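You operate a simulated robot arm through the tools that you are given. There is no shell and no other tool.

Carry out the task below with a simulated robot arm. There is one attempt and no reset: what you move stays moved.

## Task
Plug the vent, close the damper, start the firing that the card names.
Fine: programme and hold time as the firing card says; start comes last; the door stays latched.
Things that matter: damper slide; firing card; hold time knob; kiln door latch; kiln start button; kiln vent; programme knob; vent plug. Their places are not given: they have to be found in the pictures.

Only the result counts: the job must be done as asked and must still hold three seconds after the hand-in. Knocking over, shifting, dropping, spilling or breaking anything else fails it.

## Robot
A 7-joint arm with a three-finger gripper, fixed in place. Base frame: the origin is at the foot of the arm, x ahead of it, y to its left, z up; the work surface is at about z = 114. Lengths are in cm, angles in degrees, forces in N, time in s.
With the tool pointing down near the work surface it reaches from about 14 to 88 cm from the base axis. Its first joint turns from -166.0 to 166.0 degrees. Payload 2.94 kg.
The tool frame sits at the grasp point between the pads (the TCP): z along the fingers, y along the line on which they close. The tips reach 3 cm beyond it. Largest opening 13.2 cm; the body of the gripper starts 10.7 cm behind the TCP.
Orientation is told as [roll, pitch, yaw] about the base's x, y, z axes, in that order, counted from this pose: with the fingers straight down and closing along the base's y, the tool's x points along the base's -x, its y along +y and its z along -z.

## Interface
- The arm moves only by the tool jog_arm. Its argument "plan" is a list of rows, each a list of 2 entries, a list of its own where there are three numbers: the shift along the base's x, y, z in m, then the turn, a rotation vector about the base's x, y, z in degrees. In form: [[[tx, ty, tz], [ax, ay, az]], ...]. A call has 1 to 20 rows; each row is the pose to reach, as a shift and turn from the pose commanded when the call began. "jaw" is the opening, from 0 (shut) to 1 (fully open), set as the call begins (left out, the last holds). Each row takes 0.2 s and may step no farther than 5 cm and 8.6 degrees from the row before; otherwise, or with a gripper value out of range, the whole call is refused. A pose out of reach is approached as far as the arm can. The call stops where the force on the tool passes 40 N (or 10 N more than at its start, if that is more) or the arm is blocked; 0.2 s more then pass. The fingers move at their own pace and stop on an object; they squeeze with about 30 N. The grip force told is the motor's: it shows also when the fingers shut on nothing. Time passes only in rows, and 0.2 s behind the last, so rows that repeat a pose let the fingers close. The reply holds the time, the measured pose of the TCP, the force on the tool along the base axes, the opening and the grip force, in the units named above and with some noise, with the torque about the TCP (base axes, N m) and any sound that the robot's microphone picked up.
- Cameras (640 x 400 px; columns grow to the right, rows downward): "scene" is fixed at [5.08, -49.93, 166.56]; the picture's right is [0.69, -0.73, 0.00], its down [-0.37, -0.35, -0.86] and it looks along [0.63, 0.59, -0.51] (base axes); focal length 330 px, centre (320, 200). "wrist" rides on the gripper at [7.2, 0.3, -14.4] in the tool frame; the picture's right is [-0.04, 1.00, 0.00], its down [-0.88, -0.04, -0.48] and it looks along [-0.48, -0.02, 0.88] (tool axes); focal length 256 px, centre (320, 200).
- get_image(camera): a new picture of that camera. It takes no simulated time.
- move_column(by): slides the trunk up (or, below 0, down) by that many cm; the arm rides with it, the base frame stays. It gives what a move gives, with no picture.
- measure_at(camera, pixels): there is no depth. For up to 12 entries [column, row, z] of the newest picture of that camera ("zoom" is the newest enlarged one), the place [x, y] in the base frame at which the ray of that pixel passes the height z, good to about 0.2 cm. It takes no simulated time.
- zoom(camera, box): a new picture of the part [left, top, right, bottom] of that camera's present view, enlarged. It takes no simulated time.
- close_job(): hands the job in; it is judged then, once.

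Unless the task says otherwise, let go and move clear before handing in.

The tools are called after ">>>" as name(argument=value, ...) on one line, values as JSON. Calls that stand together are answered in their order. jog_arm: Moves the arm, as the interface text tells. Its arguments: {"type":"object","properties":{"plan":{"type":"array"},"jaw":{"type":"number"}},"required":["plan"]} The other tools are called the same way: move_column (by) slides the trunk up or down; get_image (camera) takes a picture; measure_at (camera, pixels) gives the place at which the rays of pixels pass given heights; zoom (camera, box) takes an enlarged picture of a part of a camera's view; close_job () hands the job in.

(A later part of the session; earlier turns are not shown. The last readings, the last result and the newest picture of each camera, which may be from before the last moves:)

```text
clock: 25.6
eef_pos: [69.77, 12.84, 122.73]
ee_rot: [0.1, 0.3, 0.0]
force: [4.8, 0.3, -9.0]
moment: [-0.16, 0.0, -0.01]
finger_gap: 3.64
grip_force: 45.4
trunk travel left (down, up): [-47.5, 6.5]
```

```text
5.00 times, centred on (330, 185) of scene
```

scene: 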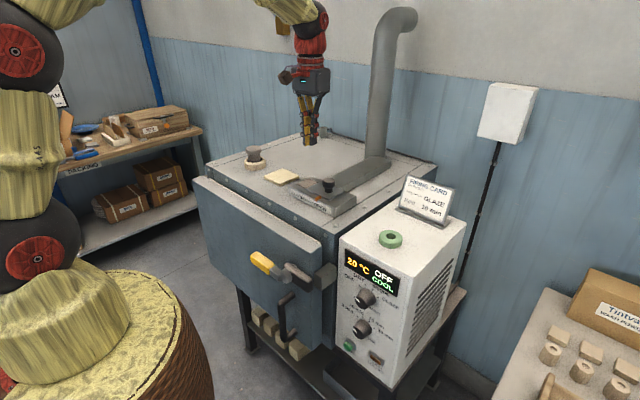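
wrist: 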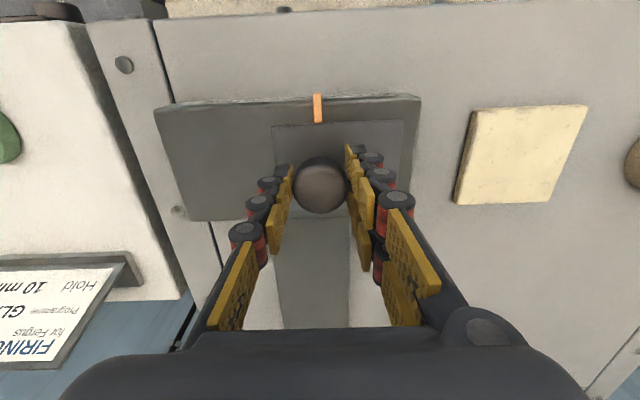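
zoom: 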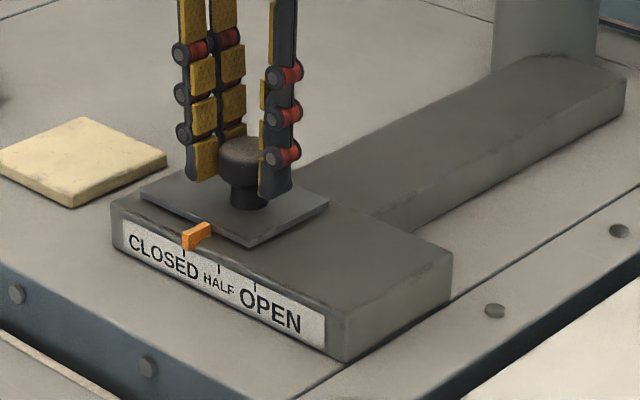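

The slide has moved; pointer at (190,238) in the zoom is ~0.6 cm short of the CLOSED tick at (184,252). I'll push further in small steps.

>>> jog_arm(plan=[[[0, 0.003, 0], [0, 0, 0]], [[0, 0.005, 0], [0, 0, 0]], [[0, 0.007, 0], [0, 0, 0]]])

>>> zoom(camera="scene", box=[280, 165, 360, 225])

```text
clock: 26.4
eef_pos: [69.66, 13.57, 122.67]
ee_rot: [-0.1, 0.0, 0.0]
force: [0.0, -4.4, -7.4]
moment: [-0.08, -0.36, -0.03]
finger_gap: 3.64
grip_force: 45.1
trunk travel left (down, up): [-47.5, 6.5]
```

```text
6.67 times, centred on (320, 195) of scene
```

zoom: 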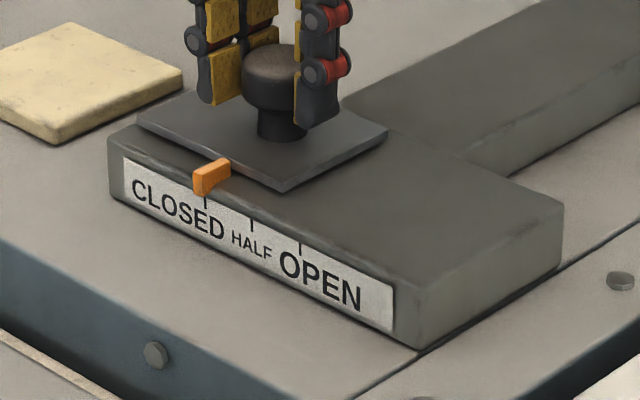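

The pointer (205,182) now sits right above the CLOSED tick (205,202). I'll nudge 3 mm more to be sure it is at the stop.

>>> jog_arm(plan=[[[0, 0.002, 0], [0, 0, 0]], [[0, 0.003, 0], [0, 0, 0]]])

>>> zoom(camera="scene", box=[280, 165, 360, 225])

```text
clock: 27.0
eef_pos: [69.66, 13.5, 122.66]
ee_rot: [0.0, 0.2, 0.0]
force: [-1.5, -17.7, -8.6]
moment: [-0.58, -0.42, -0.1]
finger_gap: 3.63
grip_force: 45.4
trunk travel left (down, up): [-47.5, 6.5]
```

```text
6.67 times, centred on (320, 195) of scene
```

zoom: 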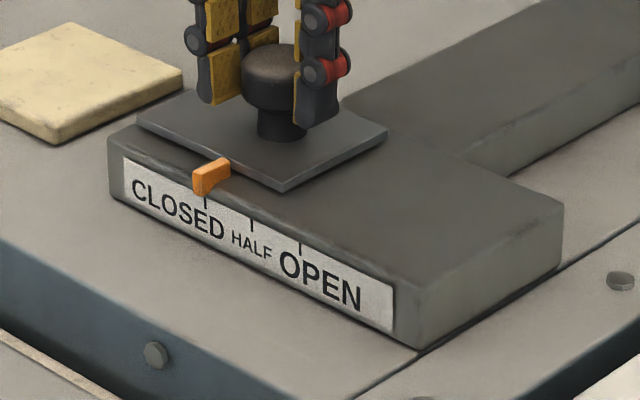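

At 17.7 N the slide does not move: it's at the closed stop. I'll relax the push, open, and lift away.

>>> jog_arm(plan=[[[0, -0.003, 0], [0, 0, 0]]])

>>> jog_arm(plan=[[[0, 0, 0], [0, 0, 0]], [[0, 0, 0], [0, 0, 0]], [[0, 0, 0], [0, 0, 0]], [[0, 0, 0.03], [0, 0, 0]], [[0, 0, 0.07], [0, 0, 0]], [[0, 0, 0.11], [0, 0, 0]], [[0, 0, 0.15], [0, 0, 0]]], jaw=0.7)

>>> zoom(camera="scene", box=[280, 165, 360, 225])

>>> get_image(camera="scene")

```text
clock: 27.4
eef_pos: [69.65, 13.54, 122.65]
ee_rot: [0.1, 0.1, 0.0]
force: [-1.7, -10.7, -6.3]
moment: [-0.32, 0.71, -0.35]
finger_gap: 3.6
grip_force: 44.4
trunk travel left (down, up): [-47.5, 6.5]
```

```text
clock: 29.0
eef_pos: [69.67, 13.39, 137.81]
ee_rot: [0.0, 0.1, -0.1]
force: [0.1, -0.1, 0.4]
moment: [0.02, -0.01, 0.02]
finger_gap: 9.25
grip_force: 0.0
trunk travel left (down, up): [-47.5, 6.5]
```

```text
6.67 times, centred on (320, 195) of scene
```

zoom: 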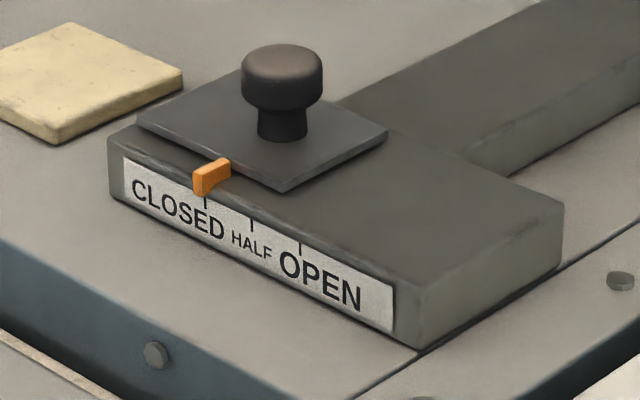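

```text
taken
```

scene: 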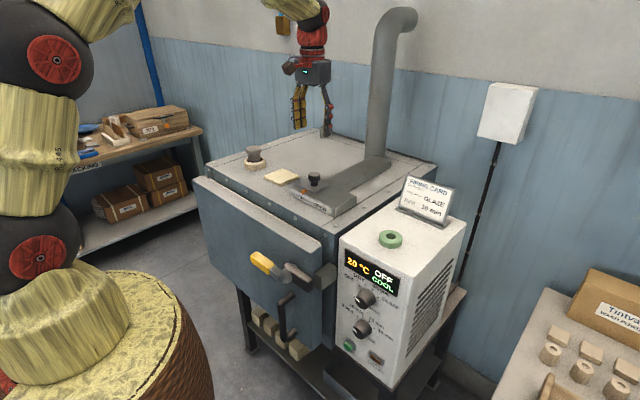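

Damper is closed, pointer on the CLOSED tick, and plug in place. Now I'll study the control panel in detail from the scene camera.

>>> zoom(camera="scene", box=[335, 235, 425, 320])

>>> zoom(camera="scene", box=[335, 300, 425, 390])

>>> zoom(camera="scene", box=[240, 230, 350, 345])

```text
4.71 times, centred on (380, 278) of scene
```

zoom: 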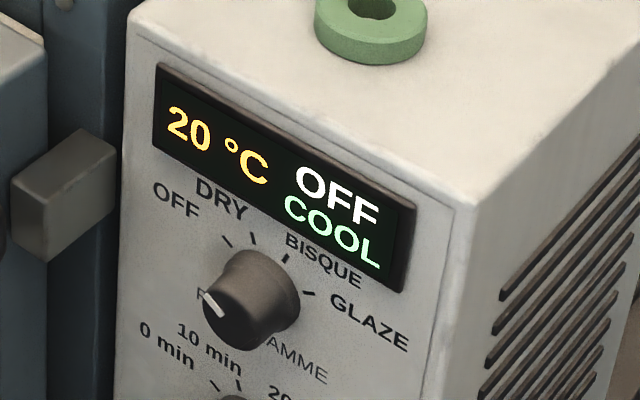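

```text
4.44 times, centred on (380, 345) of scene
```

zoom: 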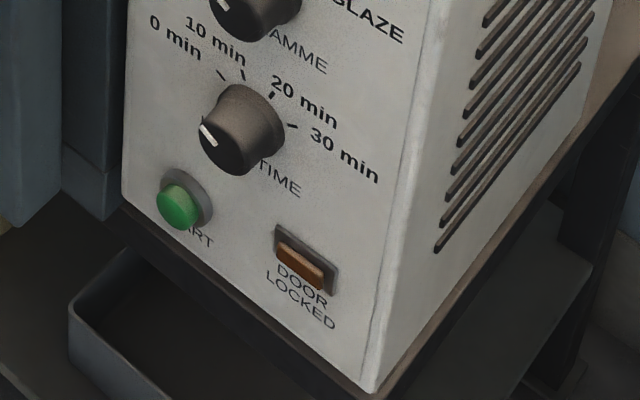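

```text
3.48 times, centred on (295, 288) of scene
```

zoom: 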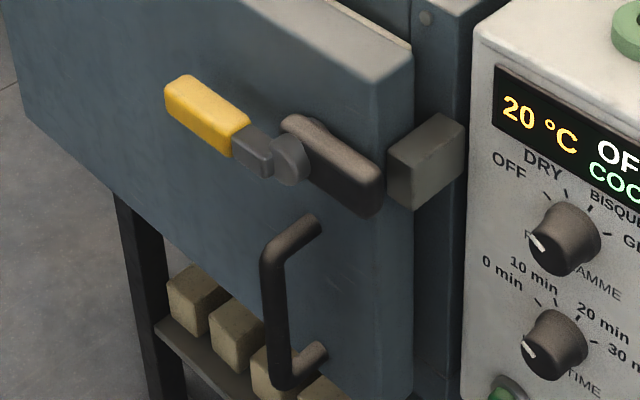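

The panel's knobs currently point at OFF and 0 min; GLAZE needs ~120° clockwise, and 10 min one tick clockwise. First I'll retreat to free space in front of the panel, at height.

>>> jog_arm(plan=[[[-0.03, -0.033, 0], [0, 0, 0]], [[-0.06, -0.066, 0], [0, 0, 0]], [[-0.09, -0.1, 0], [0, 0, 0]], [[-0.12, -0.133, 0], [0, 0, 0]], [[-0.15, -0.166, 0], [0, 0, 0]], [[-0.18, -0.2, 0], [0, 0, 0]], [[-0.21, -0.233, 0], [0, 0, 0]], [[-0.24, -0.266, 0], [0, 0, 0]], [[-0.27, -0.295, 0], [0, 0, 0]], [[-0.27, -0.295, 0], [0, 0, 0]]])

>>> get_image(camera="wrist")

>>> get_image(camera="scene")

```text
clock: 31.2
eef_pos: [42.49, -15.94, 137.35]
ee_rot: [0.0, -0.1, 0.1]
force: [0.2, 0.7, 0.7]
moment: [0.02, 0.01, -0.01]
finger_gap: 9.23
grip_force: 0.1
trunk travel left (down, up): [-47.5, 6.5]
```

```text
taken
```

wrist: 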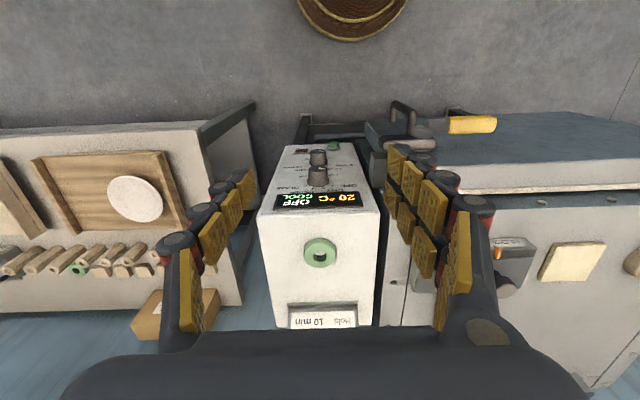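

```text
taken
```

scene: 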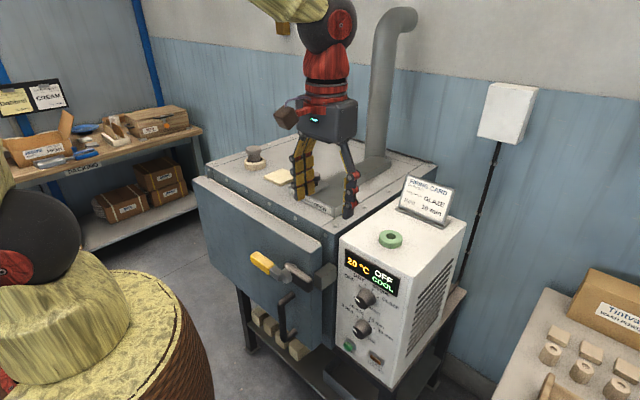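

The wrist view shows the panel at x≈58 with knobs at columns ~318. I'll raise slightly and tilt the tool forward 60° about −y at this height (clear of everything), before lowering the trunk to panel level.

>>> jog_arm(plan=[[[0.0, 0, 0.03], [0, 0, 0]], [[0.0, 0, 0.06], [0, -7.5, 0]], [[0.01, 0, 0.09], [0, -15, 0]], [[0.02, 0, 0.12], [0, -22.5, 0]], [[0.03, 0, 0.13], [0, -30, 0]], [[0.04, 0, 0.13], [0, -37.5, 0]], [[0.05, 0, 0.13], [0, -45, 0]], [[0.055, 0, 0.13], [0, -52.5, 0]], [[0.055, 0, 0.13], [0, -60, 0]], [[0.055, 0, 0.13], [0, -60, 0]]])

>>> get_image(camera="wrist")

>>> get_image(camera="scene")

```text
clock: 33.4
eef_pos: [48.3, -16.0, 150.56]
ee_rot: [0.0, -60.0, -0.1]
force: [-0.1, 0.5, 0.1]
moment: [0.02, 0.02, 0.01]
finger_gap: 9.23
grip_force: 0.0
trunk travel left (down, up): [-47.5, 6.5]
```

```text
taken
```

wrist: 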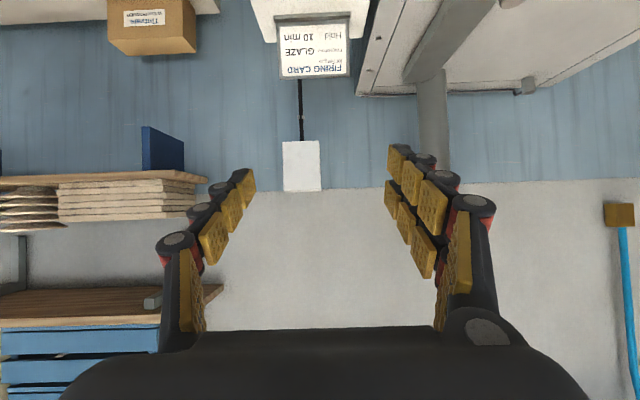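

```text
taken
```

scene: 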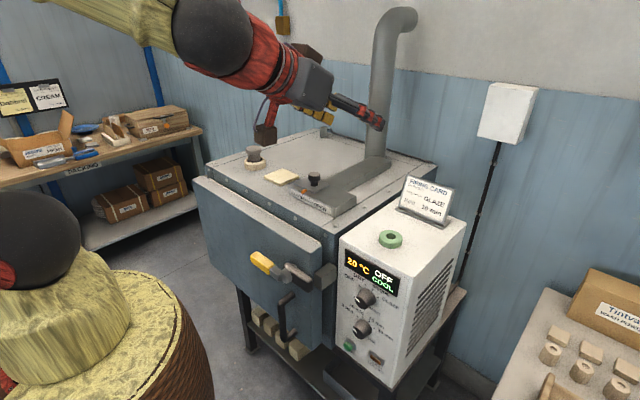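

Tilt of 60° was reached cleanly, and nothing is near the hand. I'll lower the trunk in two stages, checking for clearance in between.

>>> move_column(by=-25)

>>> get_image(camera="scene")

>>> get_image(camera="wrist")

```text
clock: 36.0
eef_pos: [48.16, -16.09, 125.56]
ee_rot: [-0.1, -59.9, 0.0]
force: [-0.2, -0.3, -0.3]
moment: [-0.01, -0.02, -0.01]
finger_gap: 9.22
grip_force: 0.1
trunk travel left (down, up): [-22.5, 31.5]
```

```text
taken
```

scene: 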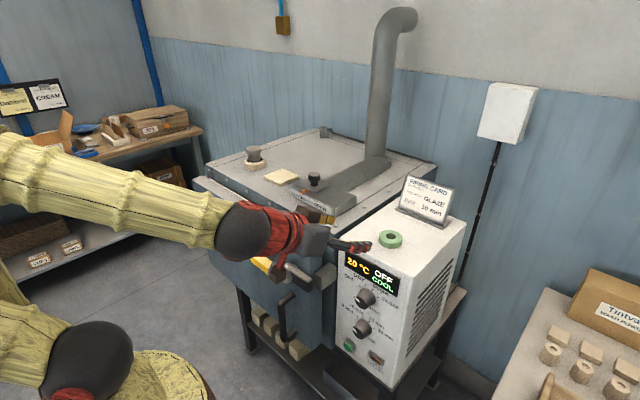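

```text
taken
```

wrist: 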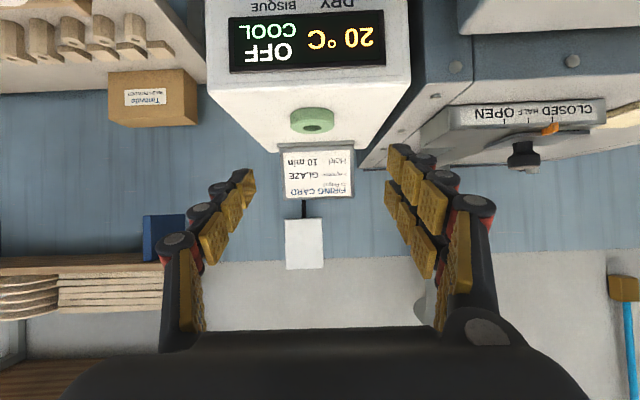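

Clear so far. I'll lower another 22 cm to bring the tool to the panel height.

>>> move_column(by=-22)

>>> get_image(camera="scene")

>>> get_image(camera="wrist")

```text
clock: 38.3
eef_pos: [48.18, -15.98, 103.58]
ee_rot: [-0.1, -60.0, 0.1]
force: [0.3, 0.2, 0.4]
moment: [-0.01, -0.01, 0.0]
finger_gap: 9.23
grip_force: 0.1
trunk travel left (down, up): [-0.5, 53.5]
```

```text
taken
```

scene: 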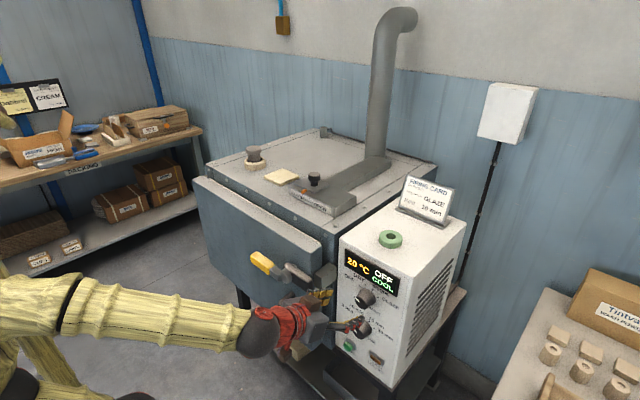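

```text
taken
```

wrist: 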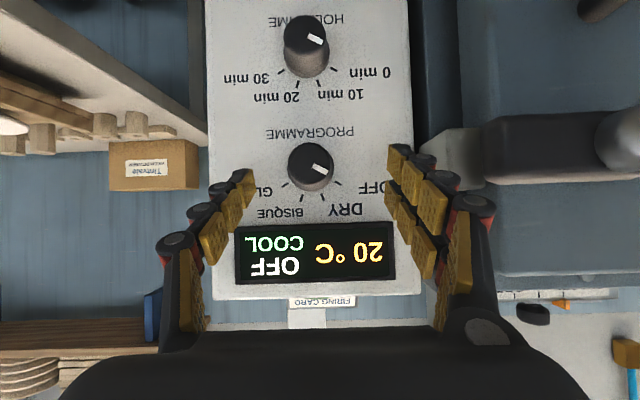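

The wrist camera now views the panel head-on (inverted): programme knob at (313,167), hold knob at (305,40), latch bar at (490–600,150) well to the right. I'll zoom for details.

>>> zoom(camera="wrist", box=[240, 110, 400, 230])

>>> zoom(camera="wrist", box=[210, 0, 410, 120])

>>> zoom(camera="scene", box=[300, 235, 430, 390])

```text
3.33 times, centred on (320, 170) of wrist
```

zoom: 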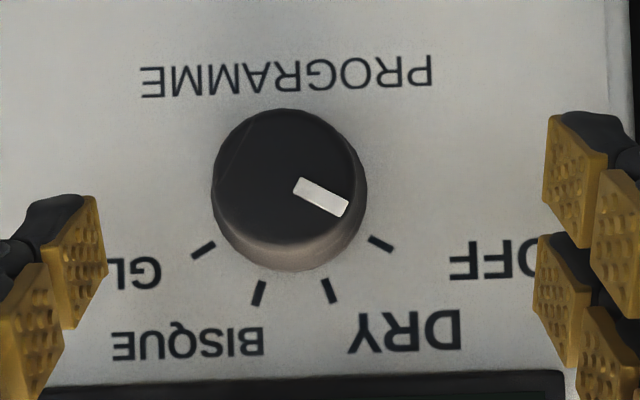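

```text
3.20 times, centred on (310, 60) of wrist
```

zoom: 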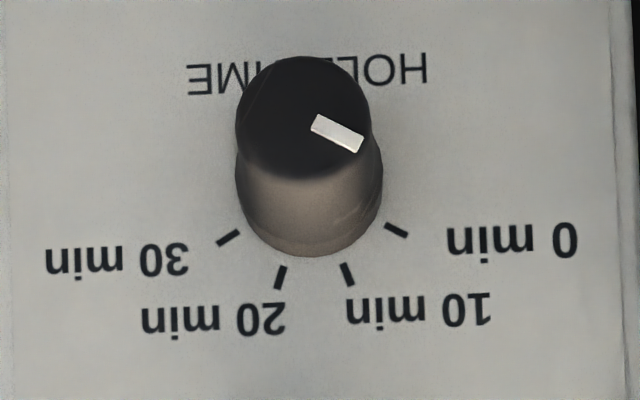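

```text
2.58 times, centred on (365, 312) of scene
```

zoom: 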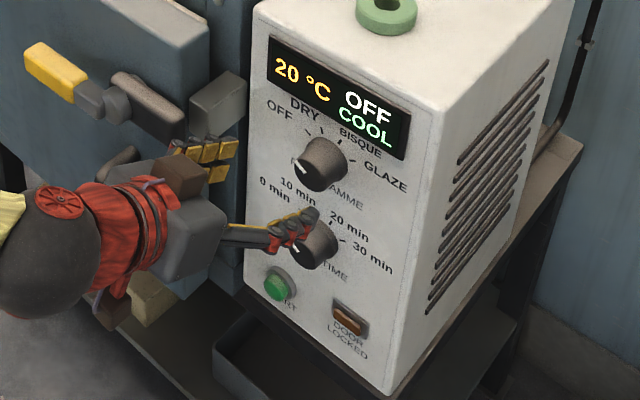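

Geometry: panel plane x≈59, programme knob axis ≈(y −17.0, z 100.5), hold axis ≈(−16.9, 88.4), knobs protrude ~3.4 cm (front at x≈55.6), diameter ~4–4.7, ticks at ±60/±20°. I'll test the needed roll about x (0→60°) in free space in front of the knob first.

>>> jog_arm(plan=[[[0.01, -0.005, -0.01], [0, 0, 0]], [[0.02, -0.01, -0.022], [0, 0, 0]], [[0.02, -0.01, -0.022], [8, 0, 0]], [[0.02, -0.01, -0.022], [16, 0, 0]], [[0.02, -0.01, -0.022], [24, 0, 0]], [[0.02, -0.01, -0.022], [32, 0, 0]], [[0.02, -0.01, -0.022], [40, 0, 0]], [[0.02, -0.01, -0.022], [48, 0, 0]], [[0.02, -0.01, -0.022], [56, 0, 0]], [[0.02, -0.01, -0.022], [62, 0, 0]], [[0.02, -0.01, -0.022], [62, 0, 0]]])

>>> get_image(camera="scene")

>>> get_image(camera="wrist")

```text
clock: 40.7
eef_pos: [50.07, -17.18, 101.07]
ee_rot: [75.1, -23.8, -56.9]
force: [0.4, 0.0, -0.4]
moment: [0.02, 0.02, 0.04]
finger_gap: 9.23
grip_force: 0.1
trunk travel left (down, up): [-0.5, 53.5]
```

```text
taken
```

scene: 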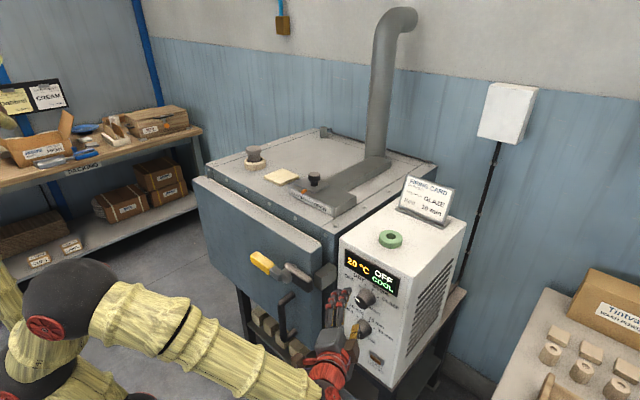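

```text
taken
```

wrist: 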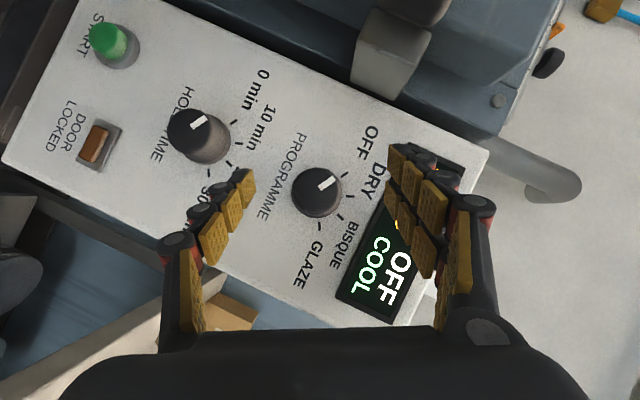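

Rotation to 62° is reached exactly (ee_rot matches R_x(62)·R_y(−60)). I'll test going further to ~122° in free space.

>>> jog_arm(plan=[[[0, 0, 0], [8, 0, 0]], [[0, 0, 0], [16, 0, 0]], [[0, 0, 0], [24, 0, 0]], [[0, 0, 0], [32, 0, 0]], [[0, 0, 0], [40, 0, 0]], [[0, 0, 0], [48, 0, 0]], [[0, 0, 0], [56, 0, 0]], [[0, 0, 0], [60, 0, 0]], [[0, 0, 0], [60, 0, 0]]])

>>> get_image(camera="scene")

```text
clock: 42.7
eef_pos: [50.15, -16.95, 101.32]
ee_rot: [107.4, 27.4, -55.8]
force: [-0.4, -0.4, -0.5]
moment: [0.01, 0.01, -0.01]
finger_gap: 9.22
grip_force: 0.1
trunk travel left (down, up): [-0.5, 53.5]
```

```text
taken
```

scene: 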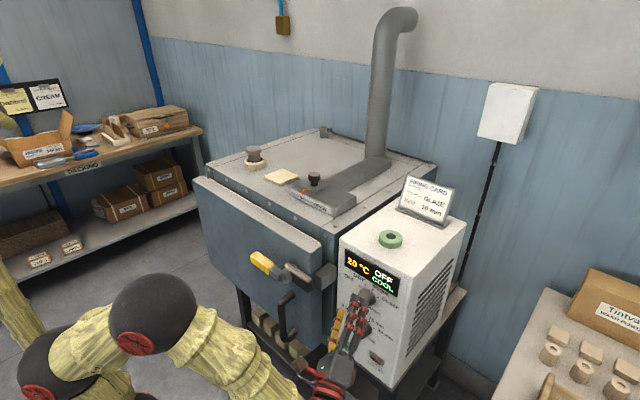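

The full 122° is reachable too, so one grip will do. I'll rotate back to 0° in free space in front of the programme knob.

>>> jog_arm(plan=[[[0, 0, 0], [-8, 0, 0]], [[0, 0, 0], [-16, 0, 0]], [[0, 0, 0], [-24, 0, 0]], [[0, 0, 0], [-32, 0, 0]], [[0, 0, 0], [-40, 0, 0]], [[0, 0, 0], [-48, 0, 0]], [[0, 0, 0], [-56, 0, 0]], [[0, 0, 0], [-64, 0, 0]], [[0, 0, 0], [-72, 0, 0]], [[0, 0, 0], [-80, 0, 0]], [[0, 0, 0], [-88, 0, 0]], [[0, 0, 0], [-96, 0, 0]], [[0, 0, 0], [-104, 0, 0]], [[0, 0, 0], [-112, 0, 0]], [[0, 0, 0], [-120, 0, 0]], [[0, 0, 0], [-122, 0, 0]], [[0, 0, 0], [-122, 0, 0]]])

>>> get_image(camera="wrist")

>>> zoom(camera="wrist", box=[230, 110, 410, 240])

```text
clock: 46.3
eef_pos: [50.26, -16.96, 101.33]
ee_rot: [-0.2, -60.0, 0.2]
force: [0.4, -0.2, 0.0]
moment: [0.05, 0.0, -0.01]
finger_gap: 9.22
grip_force: 0.0
trunk travel left (down, up): [-0.5, 53.5]
```

```text
taken
```

wrist: 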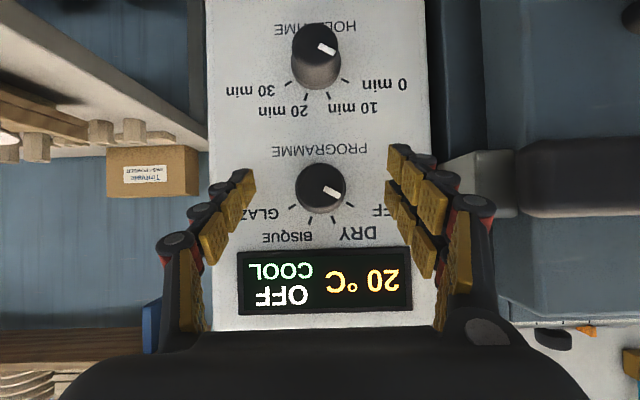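

```text
3.08 times, centred on (320, 175) of wrist
```

zoom: 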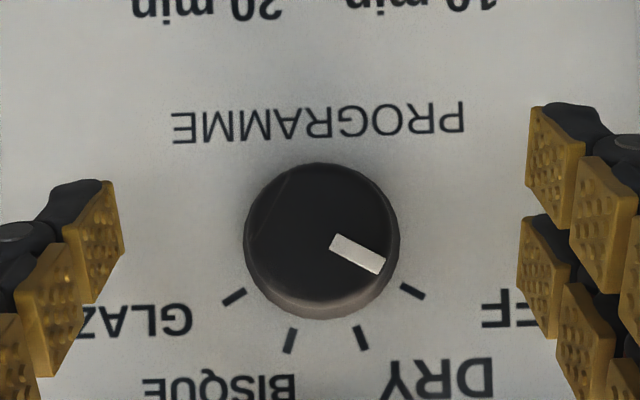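

Refined axis: (y −16.97, z 100.6), TCP is aligned. I'll advance along +x so the fingers straddle the programme knob, tips stopping ~1 cm short of the panel.

>>> jog_arm(plan=[[[0.02, 0, 0.001], [0, 0, 0]], [[0.035, 0, 0.001], [0, 0, 0]], [[0.044, 0, 0.001], [0, 0, 0]], [[0.0485, 0, 0.001], [0, 0, 0]], [[0.0485, 0, 0.001], [0, 0, 0]]])

>>> get_image(camera="wrist")

>>> zoom(camera="scene", box=[300, 235, 430, 350])

```text
clock: 47.5
eef_pos: [55.1, -16.84, 101.36]
ee_rot: [-0.1, -59.9, 0.1]
force: [0.0, 0.8, 0.7]
moment: [0.01, 0.0, -0.04]
finger_gap: 9.23
grip_force: 0.0
trunk travel left (down, up): [-0.5, 53.5]
```

```text
taken
```

wrist: 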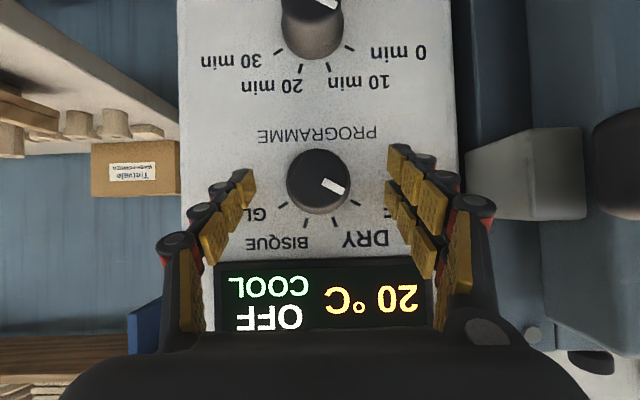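

```text
3.48 times, centred on (365, 292) of scene
```

zoom: 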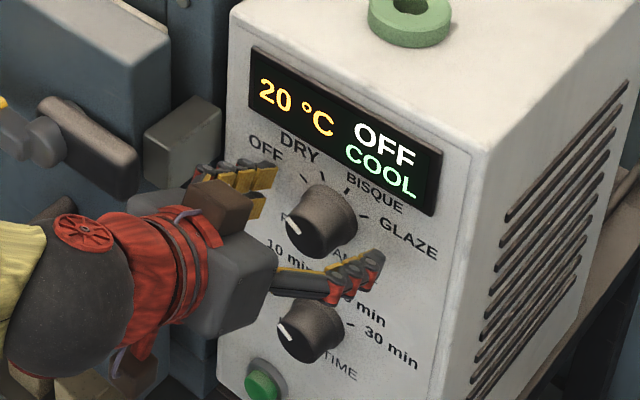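

Fingers straddle the programme knob (318,182) with no contact forces. Closing on it.

>>> jog_arm(plan=[[[0, 0, 0], [0, 0, 0]], [[0, 0, 0], [0, 0, 0]], [[0, 0, 0], [0, 0, 0]], [[0, 0, 0], [0, 0, 0]], [[0, 0, 0], [0, 0, 0]], [[0, 0, 0], [0, 0, 0]]], jaw=0)

>>> get_image(camera="wrist")

>>> zoom(camera="scene", box=[300, 235, 430, 350])

```text
clock: 48.9
eef_pos: [55.13, -17.08, 101.4]
ee_rot: [0.0, -60.0, 0.1]
force: [-1.6, -9.3, -0.6]
moment: [-0.13, 0.19, -0.42]
finger_gap: 4.43
grip_force: 42.7
trunk travel left (down, up): [-0.5, 53.5]
```

```text
taken
```

wrist: 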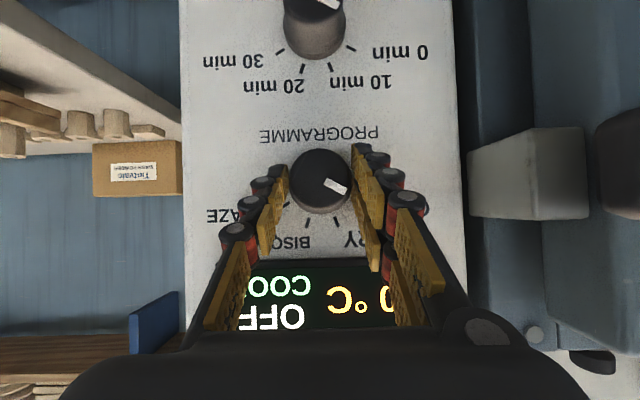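

```text
3.48 times, centred on (365, 292) of scene
```

zoom: 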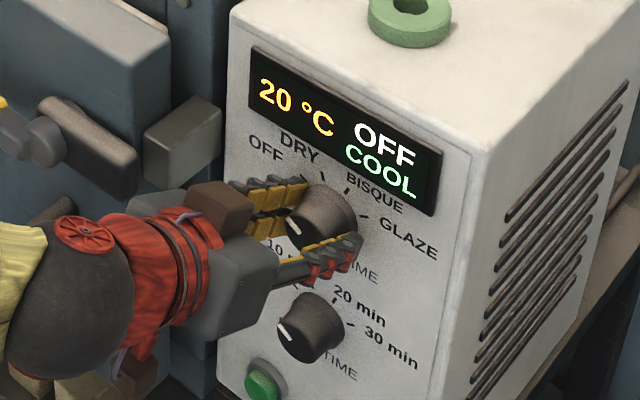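

Knob is gripped (gap 4.43 cm); side force −9 N says the axis is ~1 mm further −y. I'll turn clockwise 24° first, orbiting the TCP about the knob axis, and check the knob follows.

>>> jog_arm(plan=[[[0, -0.0022, -0.0001], [8, 0, 0]], [[0, -0.0033, -0.0003], [16, 0, 0]], [[0, -0.0045, -0.0007], [24, 0, 0]]])

>>> get_image(camera="wrist")

>>> zoom(camera="scene", box=[300, 235, 430, 350])

```text
clock: 49.7
eef_pos: [55.02, -17.26, 101.43]
ee_rot: [41.8, -52.3, -35.2]
force: [2.9, -5.4, 0.4]
moment: [-0.06, -0.13, 0.04]
finger_gap: 4.44
grip_force: 45.3
trunk travel left (down, up): [-0.5, 53.5]
```

```text
taken
```

wrist: 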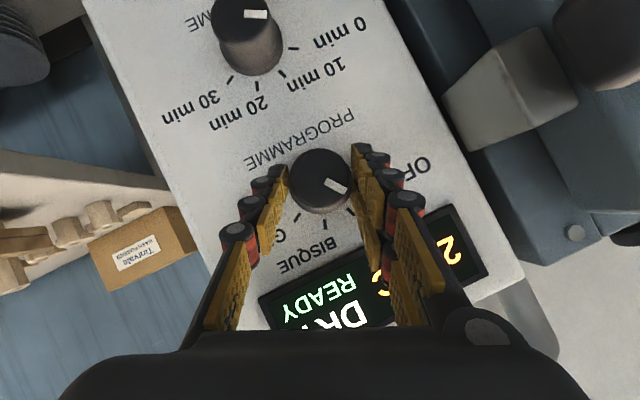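

```text
3.48 times, centred on (365, 292) of scene
```

zoom: 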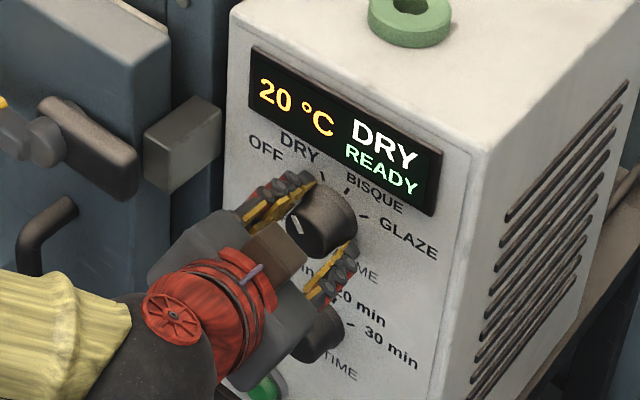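

The knob follows and the display now reads DRY READY. I'll continue turning to ~118° total, then check.

>>> jog_arm(plan=[[[0, -0.00105, -0.0006], [8, 0, 0]], [[0, -0.002, -0.00125], [16, 0, 0]], [[0, -0.00286, -0.0021], [24, 0, 0]], [[0, -0.0036, -0.003], [32, 0, 0]], [[0, -0.0042, -0.004], [40, 0, 0]], [[0, -0.0046, -0.0051], [48, 0, 0]], [[0, -0.0049, -0.0063], [56, 0, 0]], [[0, -0.005, -0.0075], [64, 0, 0]], [[0, -0.005, -0.00865], [72, 0, 0]], [[0, -0.0048, -0.0098], [80, 0, 0]], [[0, -0.0044, -0.01095], [88, 0, 0]], [[0, -0.00405, -0.01176], [94, 0, 0]]])

>>> get_image(camera="wrist")

>>> zoom(camera="scene", box=[300, 235, 430, 350])

```text
clock: 52.3
eef_pos: [55.06, -17.79, 100.0]
ee_rot: [104.9, 24.2, -56.7]
force: [-3.6, -5.4, -11.7]
moment: [-0.07, -0.04, 0.04]
finger_gap: 4.43
grip_force: 45.0
trunk travel left (down, up): [-0.5, 53.5]
```

```text
taken
```

wrist: 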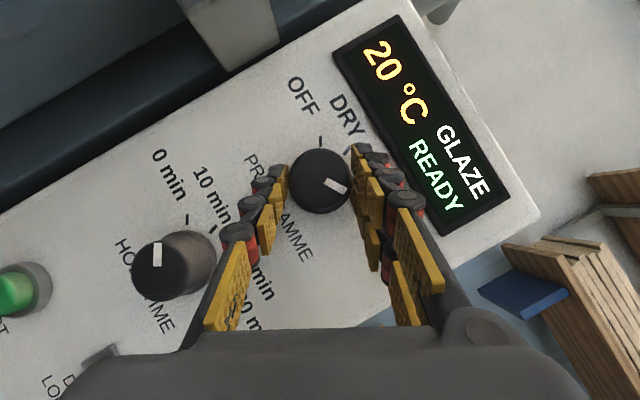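

```text
3.48 times, centred on (365, 292) of scene
```

zoom: 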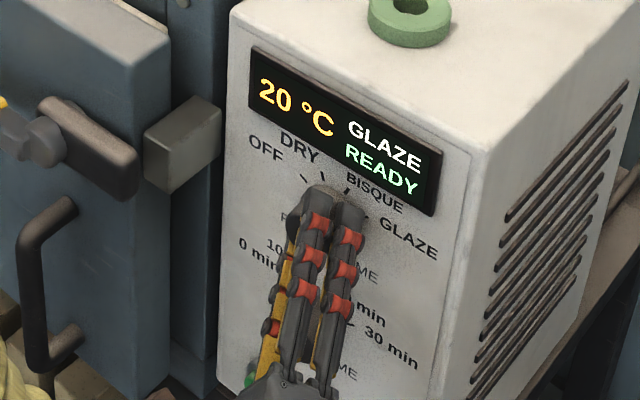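

Display reads GLAZE READY after 118°. I'll add 3° to centre on the GLAZE tick, then open the fingers and look.

>>> jog_arm(plan=[[[0, 0.0002, -0.0004], [3, 0, 0]], [[0, 0.0002, -0.0004], [3, 0, 0]]])

>>> jog_arm(plan=[[[0, 0, 0], [0, 0, 0]], [[0, 0, 0], [0, 0, 0]], [[0, 0, 0], [0, 0, 0]], [[-0.015, 0, 0], [0, 0, 0]], [[-0.03, 0, 0], [0, 0, 0]], [[-0.055, 0, 0], [0, 0, 0]], [[-0.055, 0, 0], [0, 0, 0]]], jaw=0.7)

>>> get_image(camera="wrist")

>>> zoom(camera="scene", box=[300, 235, 430, 350])

```text
clock: 52.9
eef_pos: [54.94, -17.79, 100.01]
ee_rot: [106.7, 26.6, -56.1]
force: [-7.9, -6.9, -19.6]
moment: [-0.82, 0.27, -0.22]
finger_gap: 4.43
grip_force: 44.8
trunk travel left (down, up): [-0.5, 53.5]
```

```text
clock: 54.5
eef_pos: [49.6, -17.6, 100.19]
ee_rot: [106.7, 26.6, -55.9]
force: [-0.5, -0.4, -0.9]
moment: [0.01, 0.0, -0.04]
finger_gap: 9.23
grip_force: 0.1
trunk travel left (down, up): [-0.5, 53.5]
```

```text
taken
```

wrist: 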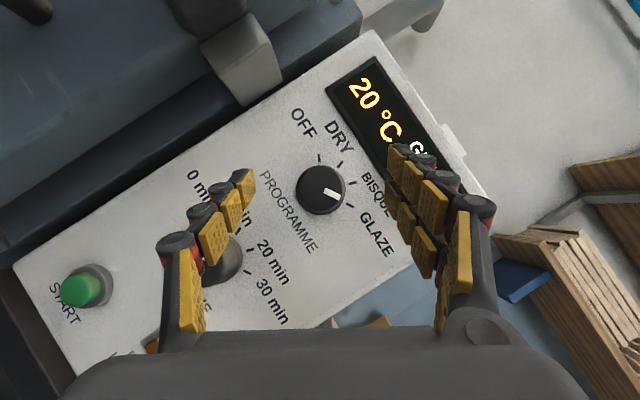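

```text
3.48 times, centred on (365, 292) of scene
```

zoom: 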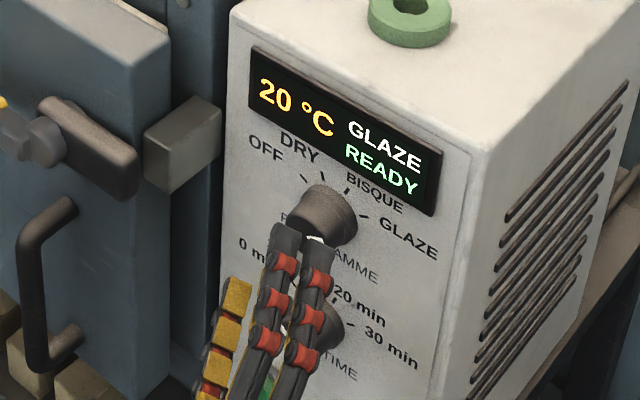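

Display shows GLAZE READY; torque rise at 121° suggests the end stop. Zooming on the knob to compare pointer with the tick.

>>> zoom(camera="wrist", box=[260, 120, 400, 260])

```text
2.86 times, centred on (330, 190) of wrist
```

zoom: 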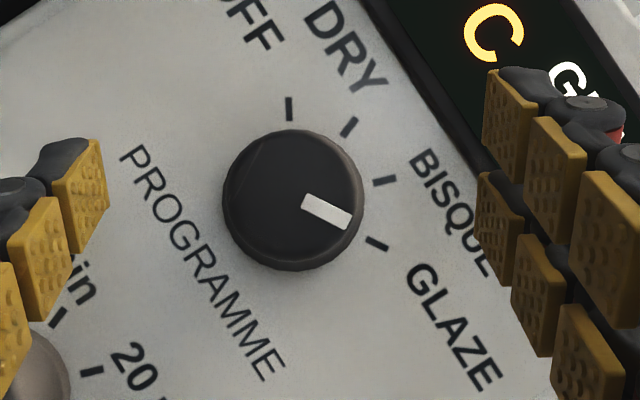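

The pointer aligns with the GLAZE tick. Now I'll rotate the hand back to 0° while retracted and move down in front of the hold knob.

>>> jog_arm(plan=[[[0, 0.0005, 0], [-8, 0, 0]], [[0, 0.001, 0], [-16, 0, 0]], [[0, 0.0015, 0], [-24, 0, 0]], [[0, 0.002, 0], [-32, 0, 0]], [[0, 0.0025, 0], [-40, 0, 0]], [[0, 0.003, 0], [-48, 0, 0]], [[0, 0.0035, 0], [-56, 0, 0]], [[0, 0.004, 0], [-64, 0, 0]], [[0, 0.0045, -0.01], [-72, 0, 0]], [[0, 0.005, -0.025], [-80, 0, 0]], [[0, 0.0055, -0.04], [-88, 0, 0]], [[0, 0.0055, -0.055], [-96, 0, 0]], [[0, 0.0055, -0.07], [-104, 0, 0]], [[0, 0.0055, -0.085], [-112, 0, 0]], [[0, 0.0055, -0.1], [-120, 0, 0]], [[0, 0.0055, -0.109], [-121, 0, 0]], [[0, 0.0055, -0.109], [-121, 0, 0]]])

>>> get_image(camera="wrist")

>>> get_image(camera="scene")

>>> zoom(camera="wrist", box=[230, 110, 410, 240])

```text
clock: 58.1
eef_pos: [49.55, -17.12, 89.31]
ee_rot: [0.0, -60.0, 0.2]
force: [0.0, -0.5, 0.0]
moment: [-0.01, -0.02, 0.0]
finger_gap: 9.24
grip_force: 0.1
trunk travel left (down, up): [-0.5, 53.5]
```

```text
taken
```

wrist: 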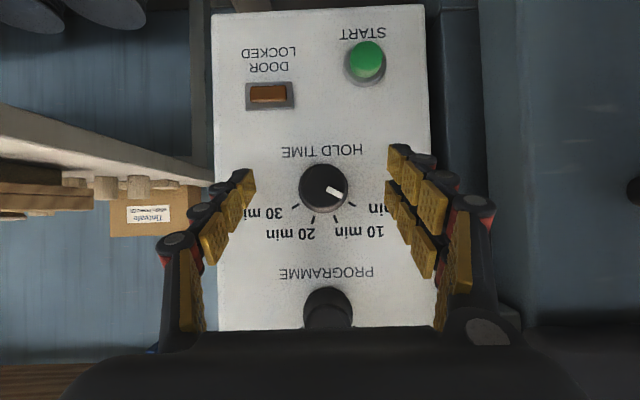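

```text
taken
```

scene: 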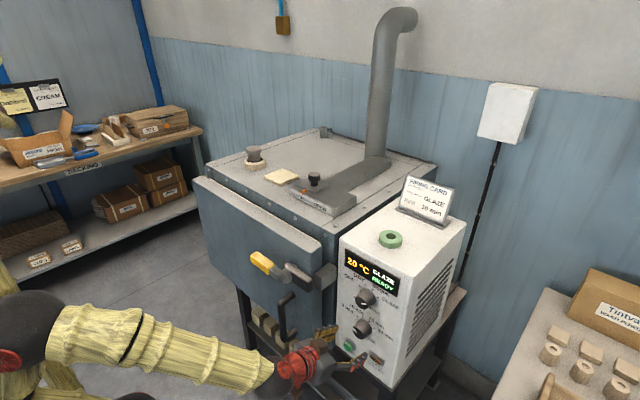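

```text
3.08 times, centred on (320, 175) of wrist
```

zoom: 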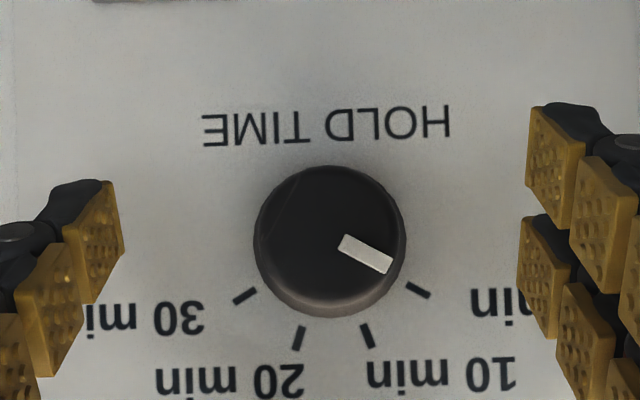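

Hold knob axis measures (y ≈ −16.95, z ≈ 88.5), TCP is aligned. I'll advance around the hold knob and grip it.

>>> jog_arm(plan=[[[0.02, 0.001, 0], [0, 0, 0]], [[0.04, 0.001, 0], [0, 0, 0]], [[0.05, 0.001, 0], [0, 0, 0]], [[0.0555, 0.001, 0], [0, 0, 0]], [[0.0555, 0.001, 0], [0, 0, 0]]])

>>> jog_arm(plan=[[[0, 0, 0], [0, 0, 0]], [[0, 0, 0], [0, 0, 0]], [[0, 0, 0], [0, 0, 0]], [[0, 0, 0], [0, 0, 0]], [[0, 0, 0], [0, 0, 0]], [[0, 0, 0], [0, 0, 0]]], jaw=0)

>>> get_image(camera="wrist")

>>> zoom(camera="scene", box=[300, 250, 430, 390])

```text
clock: 59.3
eef_pos: [55.05, -17.2, 89.27]
ee_rot: [0.0, -60.1, 0.0]
force: [0.4, 0.4, 0.1]
moment: [0.01, 0.0, 0.0]
finger_gap: 9.24
grip_force: 0.0
trunk travel left (down, up): [-0.5, 53.5]
```

```text
clock: 60.7
eef_pos: [55.06, -17.02, 89.35]
ee_rot: [-0.1, -60.0, 0.2]
force: [-1.6, 12.8, 1.3]
moment: [0.09, -0.07, 0.69]
finger_gap: 4.46
grip_force: 42.8
trunk travel left (down, up): [-0.5, 53.5]
```

```text
taken
```

wrist: 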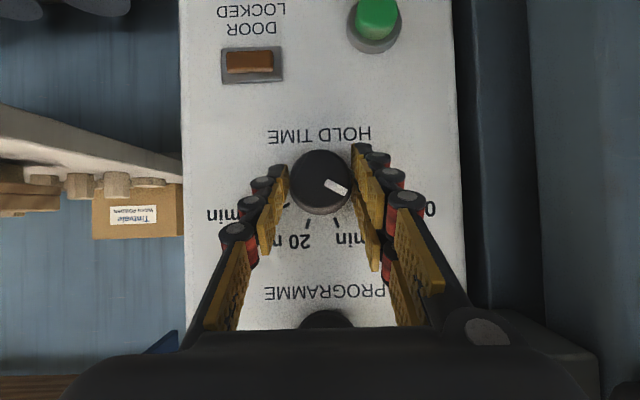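

```text
2.86 times, centred on (365, 320) of scene
```

zoom: 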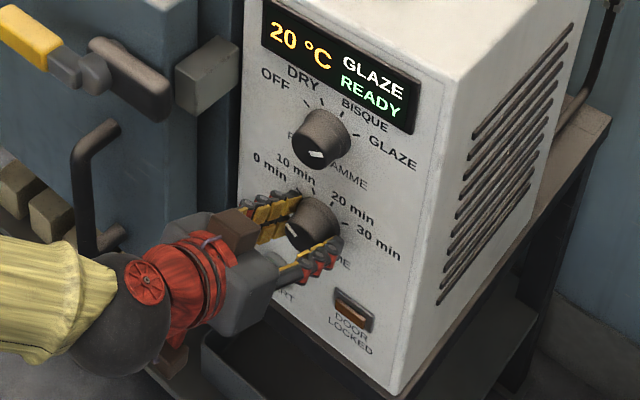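

Hold knob is gripped (gap 4.46). I'll turn it 40° clockwise around its axis, with a small +y correction for the 13 N side load.

>>> jog_arm(plan=[[[0, 0.0, -0.0001], [8, 0, 0]], [[0, -0.0011, -0.0003], [16, 0, 0]], [[0, -0.0023, -0.0007], [24, 0, 0]], [[0, -0.0033, -0.0013], [32, 0, 0]], [[0, -0.0043, -0.002], [40, 0, 0]], [[0, -0.0043, -0.002], [40, 0, 0]]])

>>> get_image(camera="wrist")

>>> zoom(camera="scene", box=[300, 250, 430, 390])

```text
clock: 62.1
eef_pos: [55.04, -17.5, 89.05]
ee_rot: [59.3, -41.6, -48.2]
force: [-4.2, 1.2, 6.9]
moment: [0.07, -0.3, 0.1]
finger_gap: 4.41
grip_force: 45.4
trunk travel left (down, up): [-0.5, 53.5]
```

```text
taken
```

wrist: 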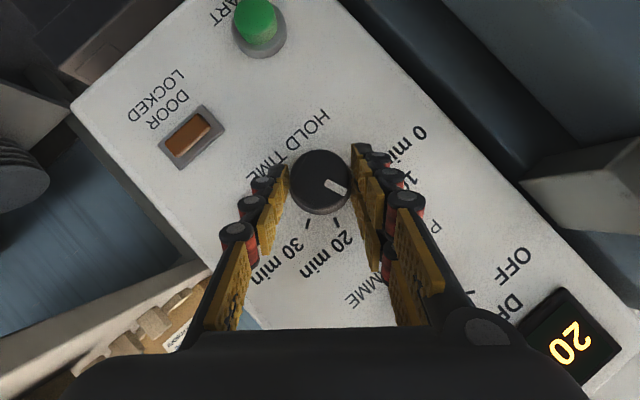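

```text
2.86 times, centred on (365, 320) of scene
```

zoom: 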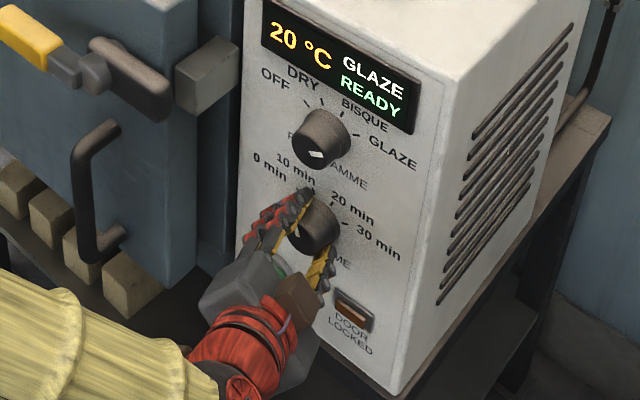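

The knob turned with the hand. I'll open and back off along −x to check the pointer against the 10 min tick.

>>> jog_arm(plan=[[[0, 0, 0], [0, 0, 0]], [[0, 0, 0], [0, 0, 0]], [[0, 0, 0], [0, 0, 0]], [[-0.015, 0, 0], [0, 0, 0]], [[-0.03, 0, 0], [0, 0, 0]], [[-0.055, 0, 0], [0, 0, 0]], [[-0.055, 0, 0], [0, 0, 0]]], jaw=0.7)

>>> zoom(camera="wrist", box=[240, 120, 400, 260])

>>> zoom(camera="scene", box=[300, 250, 430, 390])

```text
clock: 63.7
eef_pos: [49.66, -17.13, 88.88]
ee_rot: [59.2, -41.2, -47.6]
force: [0.3, -0.2, 0.1]
moment: [0.02, -0.01, 0.05]
finger_gap: 9.24
grip_force: 0.1
trunk travel left (down, up): [-0.5, 53.5]
```

```text
2.86 times, centred on (320, 190) of wrist
```

zoom: 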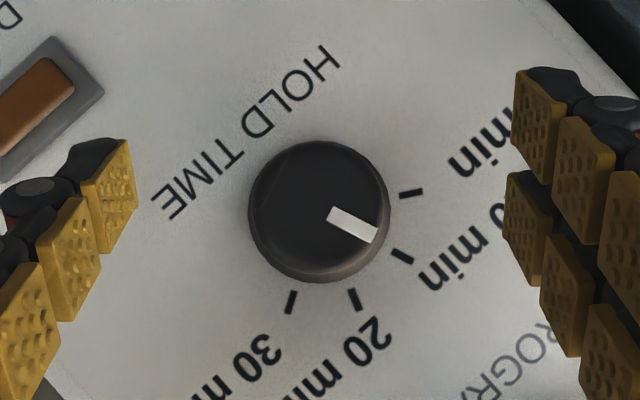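

```text
2.86 times, centred on (365, 320) of scene
```

zoom: 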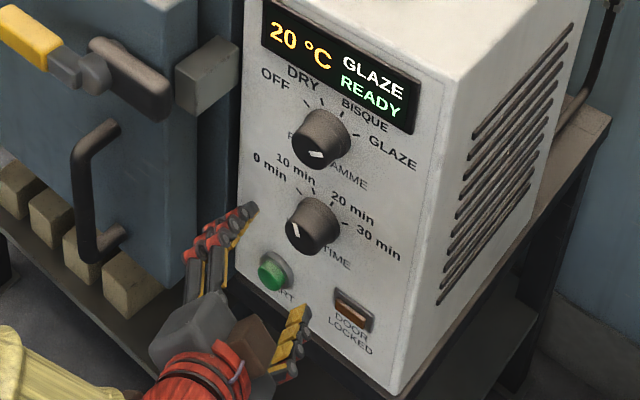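

Pointer (≈26°) lines up with the 10 min tick (≈28°), the same small bias as seen on the other knob at its stop. Next: rotate the hand back to 0° and close the fingers for pressing START (button ≈ y −12.3, z 76.4).

>>> jog_arm(plan=[[[0, 0, 0], [-8, 0, 0]], [[0, 0, 0], [-16, 0, 0]], [[0, 0, 0], [-24, 0, 0]], [[0, 0, 0], [-32, 0, 0]], [[0, 0, 0], [-40, 0, 0]], [[-0.01, 0, 0], [-40, 0, 0]], [[-0.01, 0, 0], [-40, 0, 0]], [[-0.01, 0, 0], [-40, 0, 0]]], jaw=0)

>>> jog_arm(plan=[[[0, 0.01, -0.02], [0, 5, 0]], [[0, 0.02, -0.04], [0, 10, 0]], [[0, 0.03, -0.06], [0, 15, 0]], [[0, 0.04, -0.08], [0, 20, 0]], [[0, 0.046, -0.1], [0, 20, 0]], [[0, 0.046, -0.1], [0, 20, 0]]])

>>> get_image(camera="wrist")

>>> zoom(camera="scene", box=[250, 230, 430, 400])

```text
clock: 65.5
eef_pos: [48.66, -17.38, 89.02]
ee_rot: [-0.1, -59.9, 0.1]
force: [0.4, -0.6, 0.5]
moment: [0.02, 0.03, -0.01]
finger_gap: 0.01
grip_force: 28.6
trunk travel left (down, up): [-0.5, 53.5]
```

```text
clock: 66.9
eef_pos: [48.19, -12.78, 79.05]
ee_rot: [0.1, -40.0, 0.1]
force: [-0.4, 0.0, 0.0]
moment: [0.0, -0.02, 0.02]
finger_gap: 0.0
grip_force: 28.2
trunk travel left (down, up): [-0.5, 53.5]
```

```text
taken
```

wrist: 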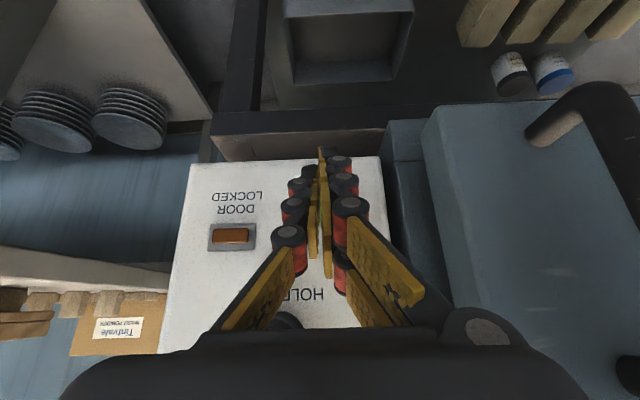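

```text
2.35 times, centred on (340, 315) of scene
```

zoom: 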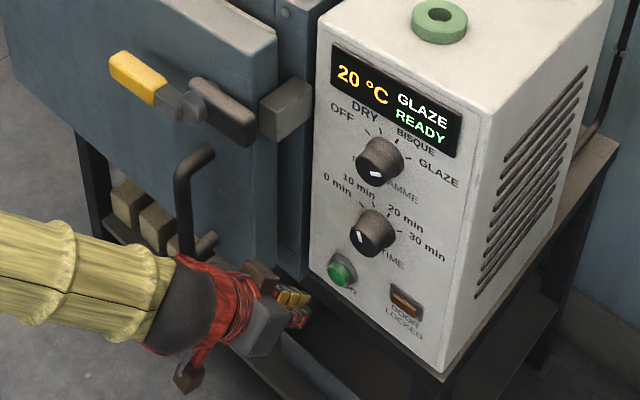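

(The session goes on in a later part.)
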